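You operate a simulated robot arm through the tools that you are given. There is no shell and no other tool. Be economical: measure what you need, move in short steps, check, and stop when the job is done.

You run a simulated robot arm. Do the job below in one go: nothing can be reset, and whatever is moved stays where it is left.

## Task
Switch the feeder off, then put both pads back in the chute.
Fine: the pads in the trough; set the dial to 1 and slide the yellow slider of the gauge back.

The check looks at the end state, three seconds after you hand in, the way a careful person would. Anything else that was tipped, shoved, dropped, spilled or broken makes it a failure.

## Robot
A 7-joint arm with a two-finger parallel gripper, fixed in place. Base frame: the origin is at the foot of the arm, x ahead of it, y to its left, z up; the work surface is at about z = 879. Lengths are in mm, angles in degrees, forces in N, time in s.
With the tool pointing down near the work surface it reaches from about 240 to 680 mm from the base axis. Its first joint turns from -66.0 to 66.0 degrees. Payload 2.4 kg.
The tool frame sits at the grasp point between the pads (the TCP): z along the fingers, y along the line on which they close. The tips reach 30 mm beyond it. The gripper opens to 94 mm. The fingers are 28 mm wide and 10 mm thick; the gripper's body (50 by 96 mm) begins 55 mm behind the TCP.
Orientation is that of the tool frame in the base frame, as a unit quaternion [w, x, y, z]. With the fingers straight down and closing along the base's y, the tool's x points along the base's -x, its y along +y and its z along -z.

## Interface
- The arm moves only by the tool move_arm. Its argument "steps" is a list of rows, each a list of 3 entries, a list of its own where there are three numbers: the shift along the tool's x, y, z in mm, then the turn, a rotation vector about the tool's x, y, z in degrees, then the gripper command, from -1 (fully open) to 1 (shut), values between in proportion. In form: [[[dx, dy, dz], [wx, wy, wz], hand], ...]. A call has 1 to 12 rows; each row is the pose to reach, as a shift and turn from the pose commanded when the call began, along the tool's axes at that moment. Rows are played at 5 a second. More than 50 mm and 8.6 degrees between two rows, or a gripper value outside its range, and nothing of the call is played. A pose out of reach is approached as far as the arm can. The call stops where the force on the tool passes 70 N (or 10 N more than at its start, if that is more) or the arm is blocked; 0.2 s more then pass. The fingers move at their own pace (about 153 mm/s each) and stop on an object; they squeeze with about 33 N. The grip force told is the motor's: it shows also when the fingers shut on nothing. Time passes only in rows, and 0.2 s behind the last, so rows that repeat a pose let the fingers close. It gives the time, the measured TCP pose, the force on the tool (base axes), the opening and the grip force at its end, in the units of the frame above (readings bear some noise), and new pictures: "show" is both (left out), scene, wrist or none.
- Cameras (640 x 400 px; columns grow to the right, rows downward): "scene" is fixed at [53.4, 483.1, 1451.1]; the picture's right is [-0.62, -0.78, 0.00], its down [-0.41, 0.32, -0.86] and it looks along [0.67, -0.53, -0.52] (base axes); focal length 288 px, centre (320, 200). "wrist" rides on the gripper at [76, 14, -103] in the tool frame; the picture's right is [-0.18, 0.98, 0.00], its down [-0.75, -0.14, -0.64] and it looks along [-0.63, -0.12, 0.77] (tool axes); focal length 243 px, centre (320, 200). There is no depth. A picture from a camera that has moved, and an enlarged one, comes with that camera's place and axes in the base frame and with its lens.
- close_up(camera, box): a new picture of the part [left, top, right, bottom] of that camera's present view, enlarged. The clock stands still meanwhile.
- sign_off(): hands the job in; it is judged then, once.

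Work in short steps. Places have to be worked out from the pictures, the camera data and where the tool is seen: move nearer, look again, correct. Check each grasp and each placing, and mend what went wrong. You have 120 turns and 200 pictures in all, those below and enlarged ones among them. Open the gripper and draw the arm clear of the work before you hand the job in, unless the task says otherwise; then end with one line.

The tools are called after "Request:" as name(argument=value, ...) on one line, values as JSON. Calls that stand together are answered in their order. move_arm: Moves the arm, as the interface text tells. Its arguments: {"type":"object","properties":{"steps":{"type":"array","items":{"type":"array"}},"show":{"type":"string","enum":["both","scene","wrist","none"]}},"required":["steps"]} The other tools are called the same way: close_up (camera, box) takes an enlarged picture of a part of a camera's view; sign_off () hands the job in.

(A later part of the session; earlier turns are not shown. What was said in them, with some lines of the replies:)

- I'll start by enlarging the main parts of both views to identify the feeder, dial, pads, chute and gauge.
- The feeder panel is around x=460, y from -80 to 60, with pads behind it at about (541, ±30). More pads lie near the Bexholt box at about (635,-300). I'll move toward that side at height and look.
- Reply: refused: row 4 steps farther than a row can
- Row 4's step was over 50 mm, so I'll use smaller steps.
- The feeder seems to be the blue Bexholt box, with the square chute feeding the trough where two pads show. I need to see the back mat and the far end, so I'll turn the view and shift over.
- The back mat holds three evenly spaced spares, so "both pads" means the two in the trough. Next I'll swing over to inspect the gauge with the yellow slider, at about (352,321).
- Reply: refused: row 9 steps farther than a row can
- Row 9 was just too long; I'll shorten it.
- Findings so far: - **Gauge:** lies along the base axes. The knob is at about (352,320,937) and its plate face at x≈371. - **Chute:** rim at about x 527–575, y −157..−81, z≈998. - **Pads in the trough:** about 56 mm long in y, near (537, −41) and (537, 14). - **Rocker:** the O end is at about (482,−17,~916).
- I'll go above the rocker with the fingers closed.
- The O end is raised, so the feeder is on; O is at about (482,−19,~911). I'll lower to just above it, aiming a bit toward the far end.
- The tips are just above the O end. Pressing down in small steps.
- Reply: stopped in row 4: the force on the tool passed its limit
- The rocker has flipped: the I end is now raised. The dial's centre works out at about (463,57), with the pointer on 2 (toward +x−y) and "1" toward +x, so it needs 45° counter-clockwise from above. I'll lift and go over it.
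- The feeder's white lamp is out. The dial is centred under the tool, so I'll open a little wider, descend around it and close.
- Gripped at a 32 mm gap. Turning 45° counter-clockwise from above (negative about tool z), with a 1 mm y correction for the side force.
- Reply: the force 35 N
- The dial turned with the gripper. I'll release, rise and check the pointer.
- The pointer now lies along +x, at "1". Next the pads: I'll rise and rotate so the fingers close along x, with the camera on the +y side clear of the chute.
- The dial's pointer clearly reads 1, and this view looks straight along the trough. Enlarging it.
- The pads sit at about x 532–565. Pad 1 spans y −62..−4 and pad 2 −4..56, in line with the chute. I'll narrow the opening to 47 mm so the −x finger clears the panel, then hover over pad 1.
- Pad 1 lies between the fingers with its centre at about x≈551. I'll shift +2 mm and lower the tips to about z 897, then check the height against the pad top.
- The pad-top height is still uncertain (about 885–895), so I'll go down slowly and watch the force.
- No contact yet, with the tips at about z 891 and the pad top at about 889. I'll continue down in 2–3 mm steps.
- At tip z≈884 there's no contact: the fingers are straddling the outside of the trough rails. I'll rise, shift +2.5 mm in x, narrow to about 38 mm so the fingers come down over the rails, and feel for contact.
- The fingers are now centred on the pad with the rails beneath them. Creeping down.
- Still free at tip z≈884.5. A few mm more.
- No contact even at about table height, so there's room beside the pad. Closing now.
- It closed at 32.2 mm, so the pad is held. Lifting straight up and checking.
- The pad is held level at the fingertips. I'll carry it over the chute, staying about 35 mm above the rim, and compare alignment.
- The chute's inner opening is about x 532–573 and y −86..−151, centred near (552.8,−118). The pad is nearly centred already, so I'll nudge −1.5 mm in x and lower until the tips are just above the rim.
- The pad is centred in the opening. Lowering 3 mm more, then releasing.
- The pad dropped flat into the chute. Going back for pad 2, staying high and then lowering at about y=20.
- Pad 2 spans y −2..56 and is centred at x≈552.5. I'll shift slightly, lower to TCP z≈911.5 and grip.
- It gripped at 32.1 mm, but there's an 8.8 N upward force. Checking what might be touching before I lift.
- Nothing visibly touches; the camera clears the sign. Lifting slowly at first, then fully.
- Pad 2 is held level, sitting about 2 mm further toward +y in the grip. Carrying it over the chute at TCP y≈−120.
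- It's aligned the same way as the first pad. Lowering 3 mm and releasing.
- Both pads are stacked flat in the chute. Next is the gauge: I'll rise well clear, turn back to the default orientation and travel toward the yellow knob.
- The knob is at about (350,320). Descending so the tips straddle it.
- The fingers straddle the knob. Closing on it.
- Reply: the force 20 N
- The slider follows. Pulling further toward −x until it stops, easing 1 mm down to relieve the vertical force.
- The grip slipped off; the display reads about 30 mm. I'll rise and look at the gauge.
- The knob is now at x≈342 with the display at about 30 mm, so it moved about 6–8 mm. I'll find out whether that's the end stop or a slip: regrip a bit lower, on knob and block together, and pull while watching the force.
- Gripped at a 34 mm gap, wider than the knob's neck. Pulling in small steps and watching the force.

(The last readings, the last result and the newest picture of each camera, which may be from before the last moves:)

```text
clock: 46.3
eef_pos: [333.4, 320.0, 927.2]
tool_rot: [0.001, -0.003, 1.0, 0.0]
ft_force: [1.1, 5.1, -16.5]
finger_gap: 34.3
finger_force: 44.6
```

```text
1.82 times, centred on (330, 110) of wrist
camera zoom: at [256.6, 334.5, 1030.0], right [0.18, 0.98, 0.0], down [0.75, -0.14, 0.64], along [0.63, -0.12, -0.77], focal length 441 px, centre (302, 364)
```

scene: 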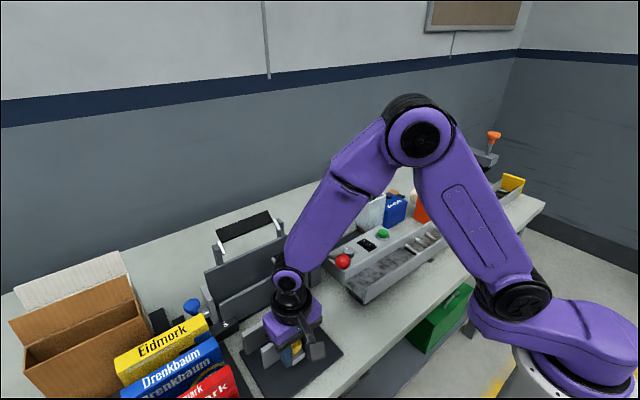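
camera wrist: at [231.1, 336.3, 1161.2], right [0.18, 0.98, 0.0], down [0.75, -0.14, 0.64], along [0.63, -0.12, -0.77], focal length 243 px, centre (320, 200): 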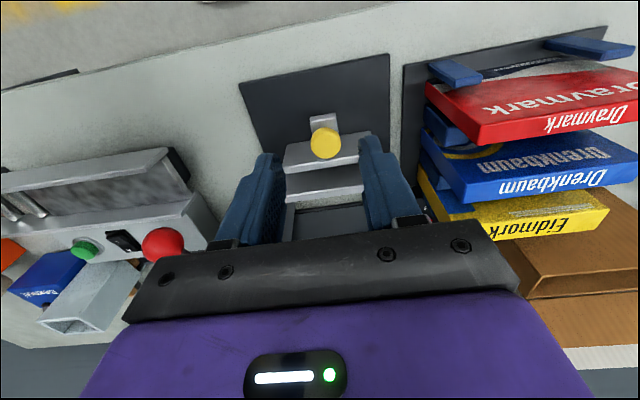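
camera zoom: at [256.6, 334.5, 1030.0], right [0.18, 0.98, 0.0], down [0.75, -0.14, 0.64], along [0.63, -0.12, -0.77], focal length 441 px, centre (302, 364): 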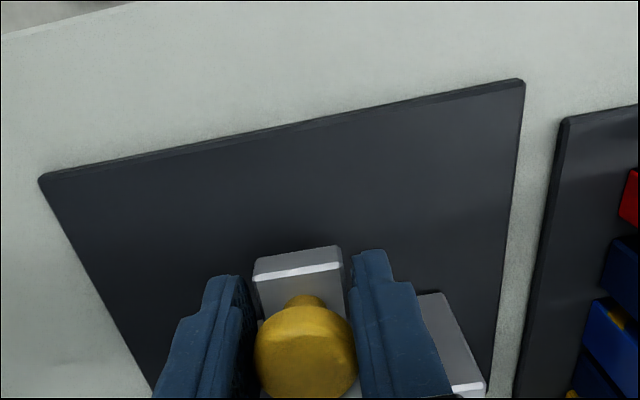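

It moved together with the gripper, so there's more travel. Continuing.

Request:
move_arm(steps=[[[3, 0, 0], [0, 0, 0], 1], [[6, 0, 0], [0, 0, 0], 1], [[9, 0, 0], [0, 0, 0], 1], [[12, 0, 0], [0, 0, 0], 1]], show="none")

Request:
close_up(camera="wrist", box=[220, 0, 440, 220])

Request:
close_up(camera="scene", box=[210, 230, 350, 395])

```text
clock: 47.3
eef_pos: [328.7, 320.5, 929.0]
tool_rot: [0.006, 0.001, 1.0, 0.004]
ft_force: [38.4, 2.1, -11.2]
finger_gap: 33.6
finger_force: 44.9
```

```text
1.82 times, centred on (330, 110) of wrist
camera zoom: at [250.6, 334.1, 1031.1], right [0.19, 0.98, 0.01], down [0.75, -0.15, 0.65], along [0.64, -0.11, -0.76], focal length 441 px, centre (302, 364)
```

zoom: 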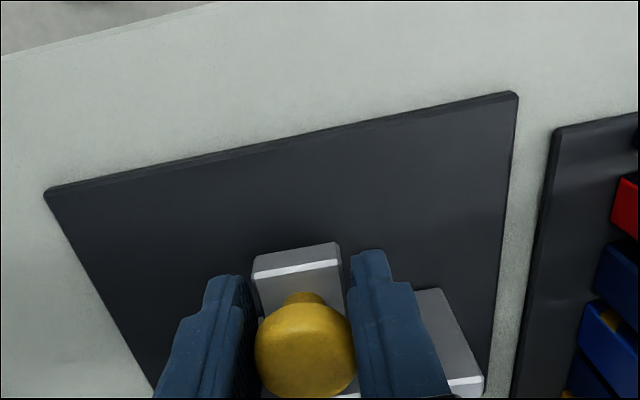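

```text
2.42 times, centred on (280, 312) of scene
camera zoom: at [54.7, 483.3, 1451.0], right [-0.62, -0.78, 0.0], down [-0.41, 0.32, -0.85], along [0.67, -0.53, -0.52], focal length 698 px, centre (417, -73)
```

zoom: 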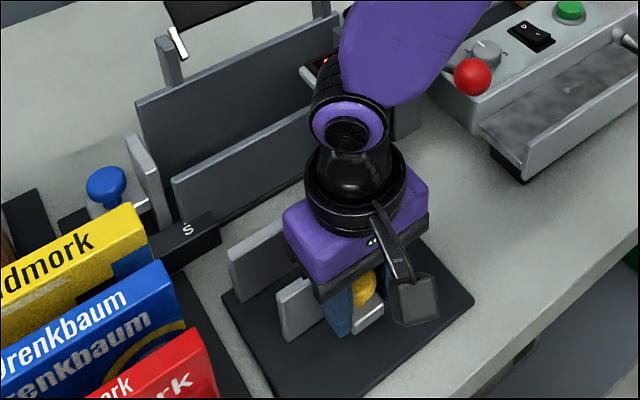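

The force rose to 38 N after 5 mm: that's the end stop. Releasing and rising to check.

Request:
move_arm(steps=[[[7, 0, 0], [0, 0, 0], 0], [[7, 0, 0], [0, 0, 0], 0], [[7, 0, -40], [0, 0, 0], 0], [[7, 0, -85], [0, 0, 0], 0], [[7, 0, -130], [0, 0, 0], 0]], show="wrist")

Request:
close_up(camera="scene", box=[210, 230, 350, 395])

```text
clock: 48.5
eef_pos: [314.6, 318.3, 1059.6]
tool_rot: [0.001, -0.001, 1.0, -0.001]
ft_force: [0.6, -0.8, 0.4]
finger_gap: 47.2
finger_force: 0.1
camera wrist: at [237.4, 333.4, 1161.4], right [0.18, 0.98, 0.0], down [0.75, -0.14, 0.64], along [0.63, -0.12, -0.77], focal length 243 px, centre (320, 200)
```

wrist: 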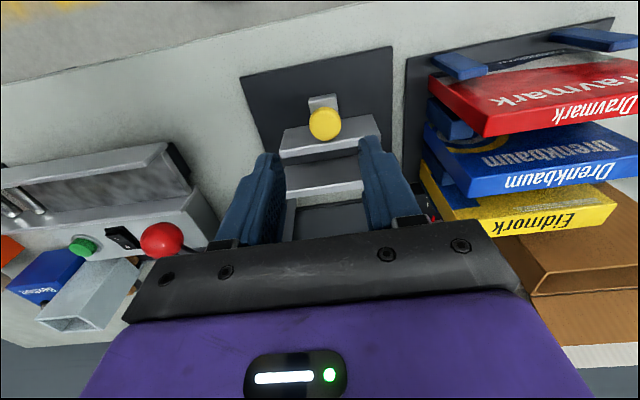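

```text
2.42 times, centred on (280, 312) of scene
camera zoom: at [53.4, 483.1, 1451.1], right [-0.62, -0.78, 0.0], down [-0.41, 0.32, -0.86], along [0.67, -0.53, -0.52], focal length 698 px, centre (417, -73)
```

zoom: 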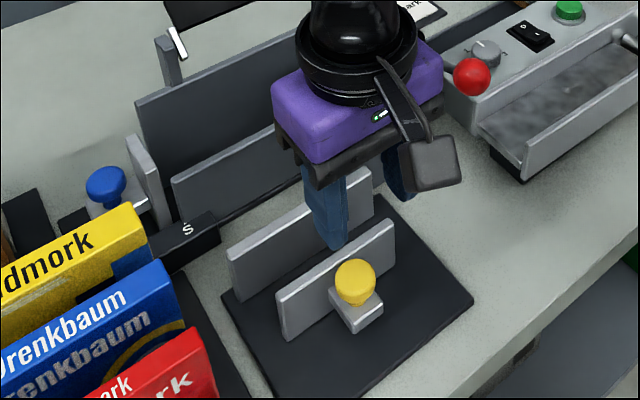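

The gauge is open now. I'll withdraw up and aside to read the display and survey everything.

Request:
move_arm(steps=[[[0, 0, -48], [0, 0, 0], -1], [[0, 0, -96], [0, 0, 0], -1], [[0, 0, -135], [0, 0, 0], -1], [[-30, -35, -150], [0, 0, 0], -1], [[-60, -70, -150], [0, 0, 0], -1], [[-60, -118, -150], [0, 0, 0], -1], [[-60, -160, -150], [0, 0, 0], -1]])

Request:
close_up(camera="scene", box=[210, 200, 360, 395])

Request:
close_up(camera="wrist", box=[160, 30, 460, 220])

```text
clock: 50.1
eef_pos: [374.6, 159.3, 1208.5]
tool_rot: [0.002, -0.002, 1.0, 0.0]
ft_force: [0.3, -0.4, -0.7]
finger_gap: 94.0
finger_force: 0.0
camera wrist: at [297.6, 173.6, 1310.5], right [0.18, 0.98, 0.0], down [0.75, -0.14, 0.64], along [0.63, -0.12, -0.76], focal length 243 px, centre (320, 200)
```

scene: 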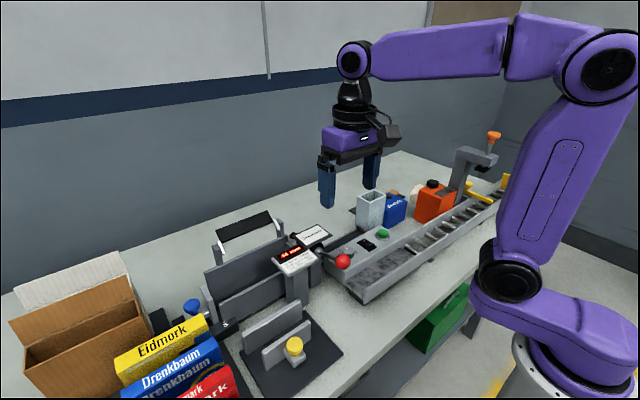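
wrist: 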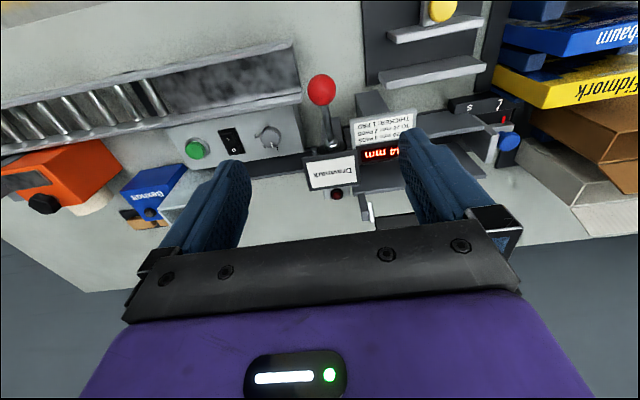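

```text
2.05 times, centred on (285, 298) of scene
camera zoom: at [53.4, 483.1, 1451.1], right [-0.62, -0.78, 0.0], down [-0.41, 0.32, -0.86], along [0.67, -0.53, -0.52], focal length 590 px, centre (392, 0)
```

zoom: 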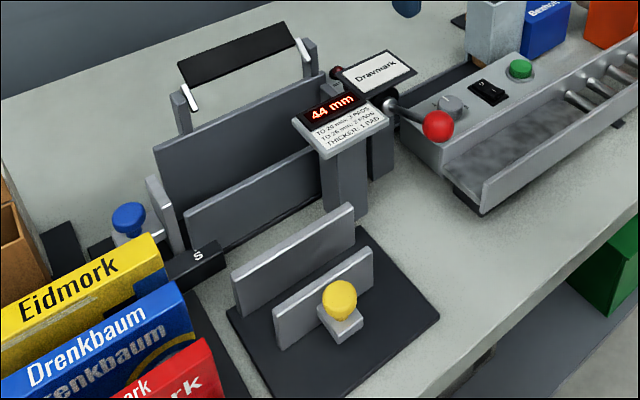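

```text
2.11 times, centred on (310, 125) of wrist
camera zoom: at [297.6, 173.6, 1310.5], right [0.18, 0.98, 0.0], down [0.75, -0.14, 0.64], along [0.63, -0.12, -0.76], focal length 511 px, centre (341, 358)
```

zoom: 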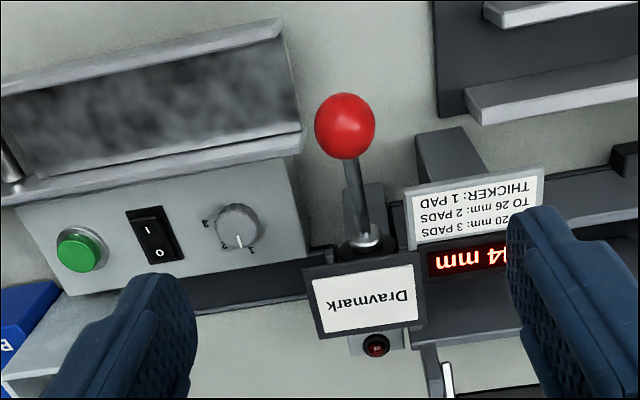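

The gauge reads 44 mm, at its stop. One last look at the feeder area before handing in.

Request:
close_up(camera="scene", box=[320, 180, 420, 270])

```text
4.44 times, centred on (370, 225) of scene
camera zoom: at [53.4, 483.1, 1451.1], right [-0.62, -0.78, 0.0], down [-0.41, 0.32, -0.86], along [0.67, -0.53, -0.52], focal length 1279 px, centre (98, 89)
```

zoom: 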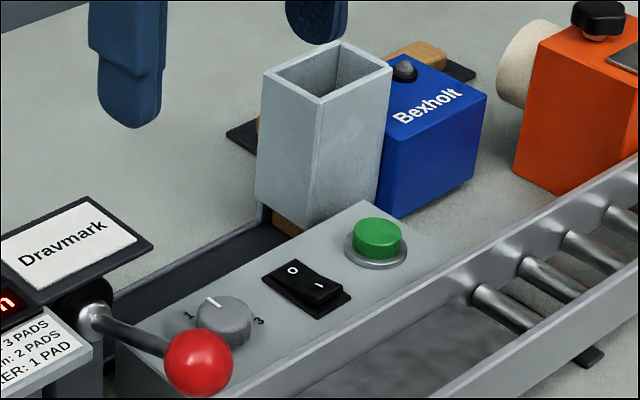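

The rocker is on O with the lamp out, the dial is at 1, and the trough is empty with both pads in the chute. The slider is back, and the arm is clear with the gripper open, so I'm handing in.

Request:
sign_off()

```text
The job is handed in.
```

The feeder is off, the two trough pads are back in the chute, the dial is at 1, and the gauge's yellow slider is pulled back to its stop (display reads 44 mm).
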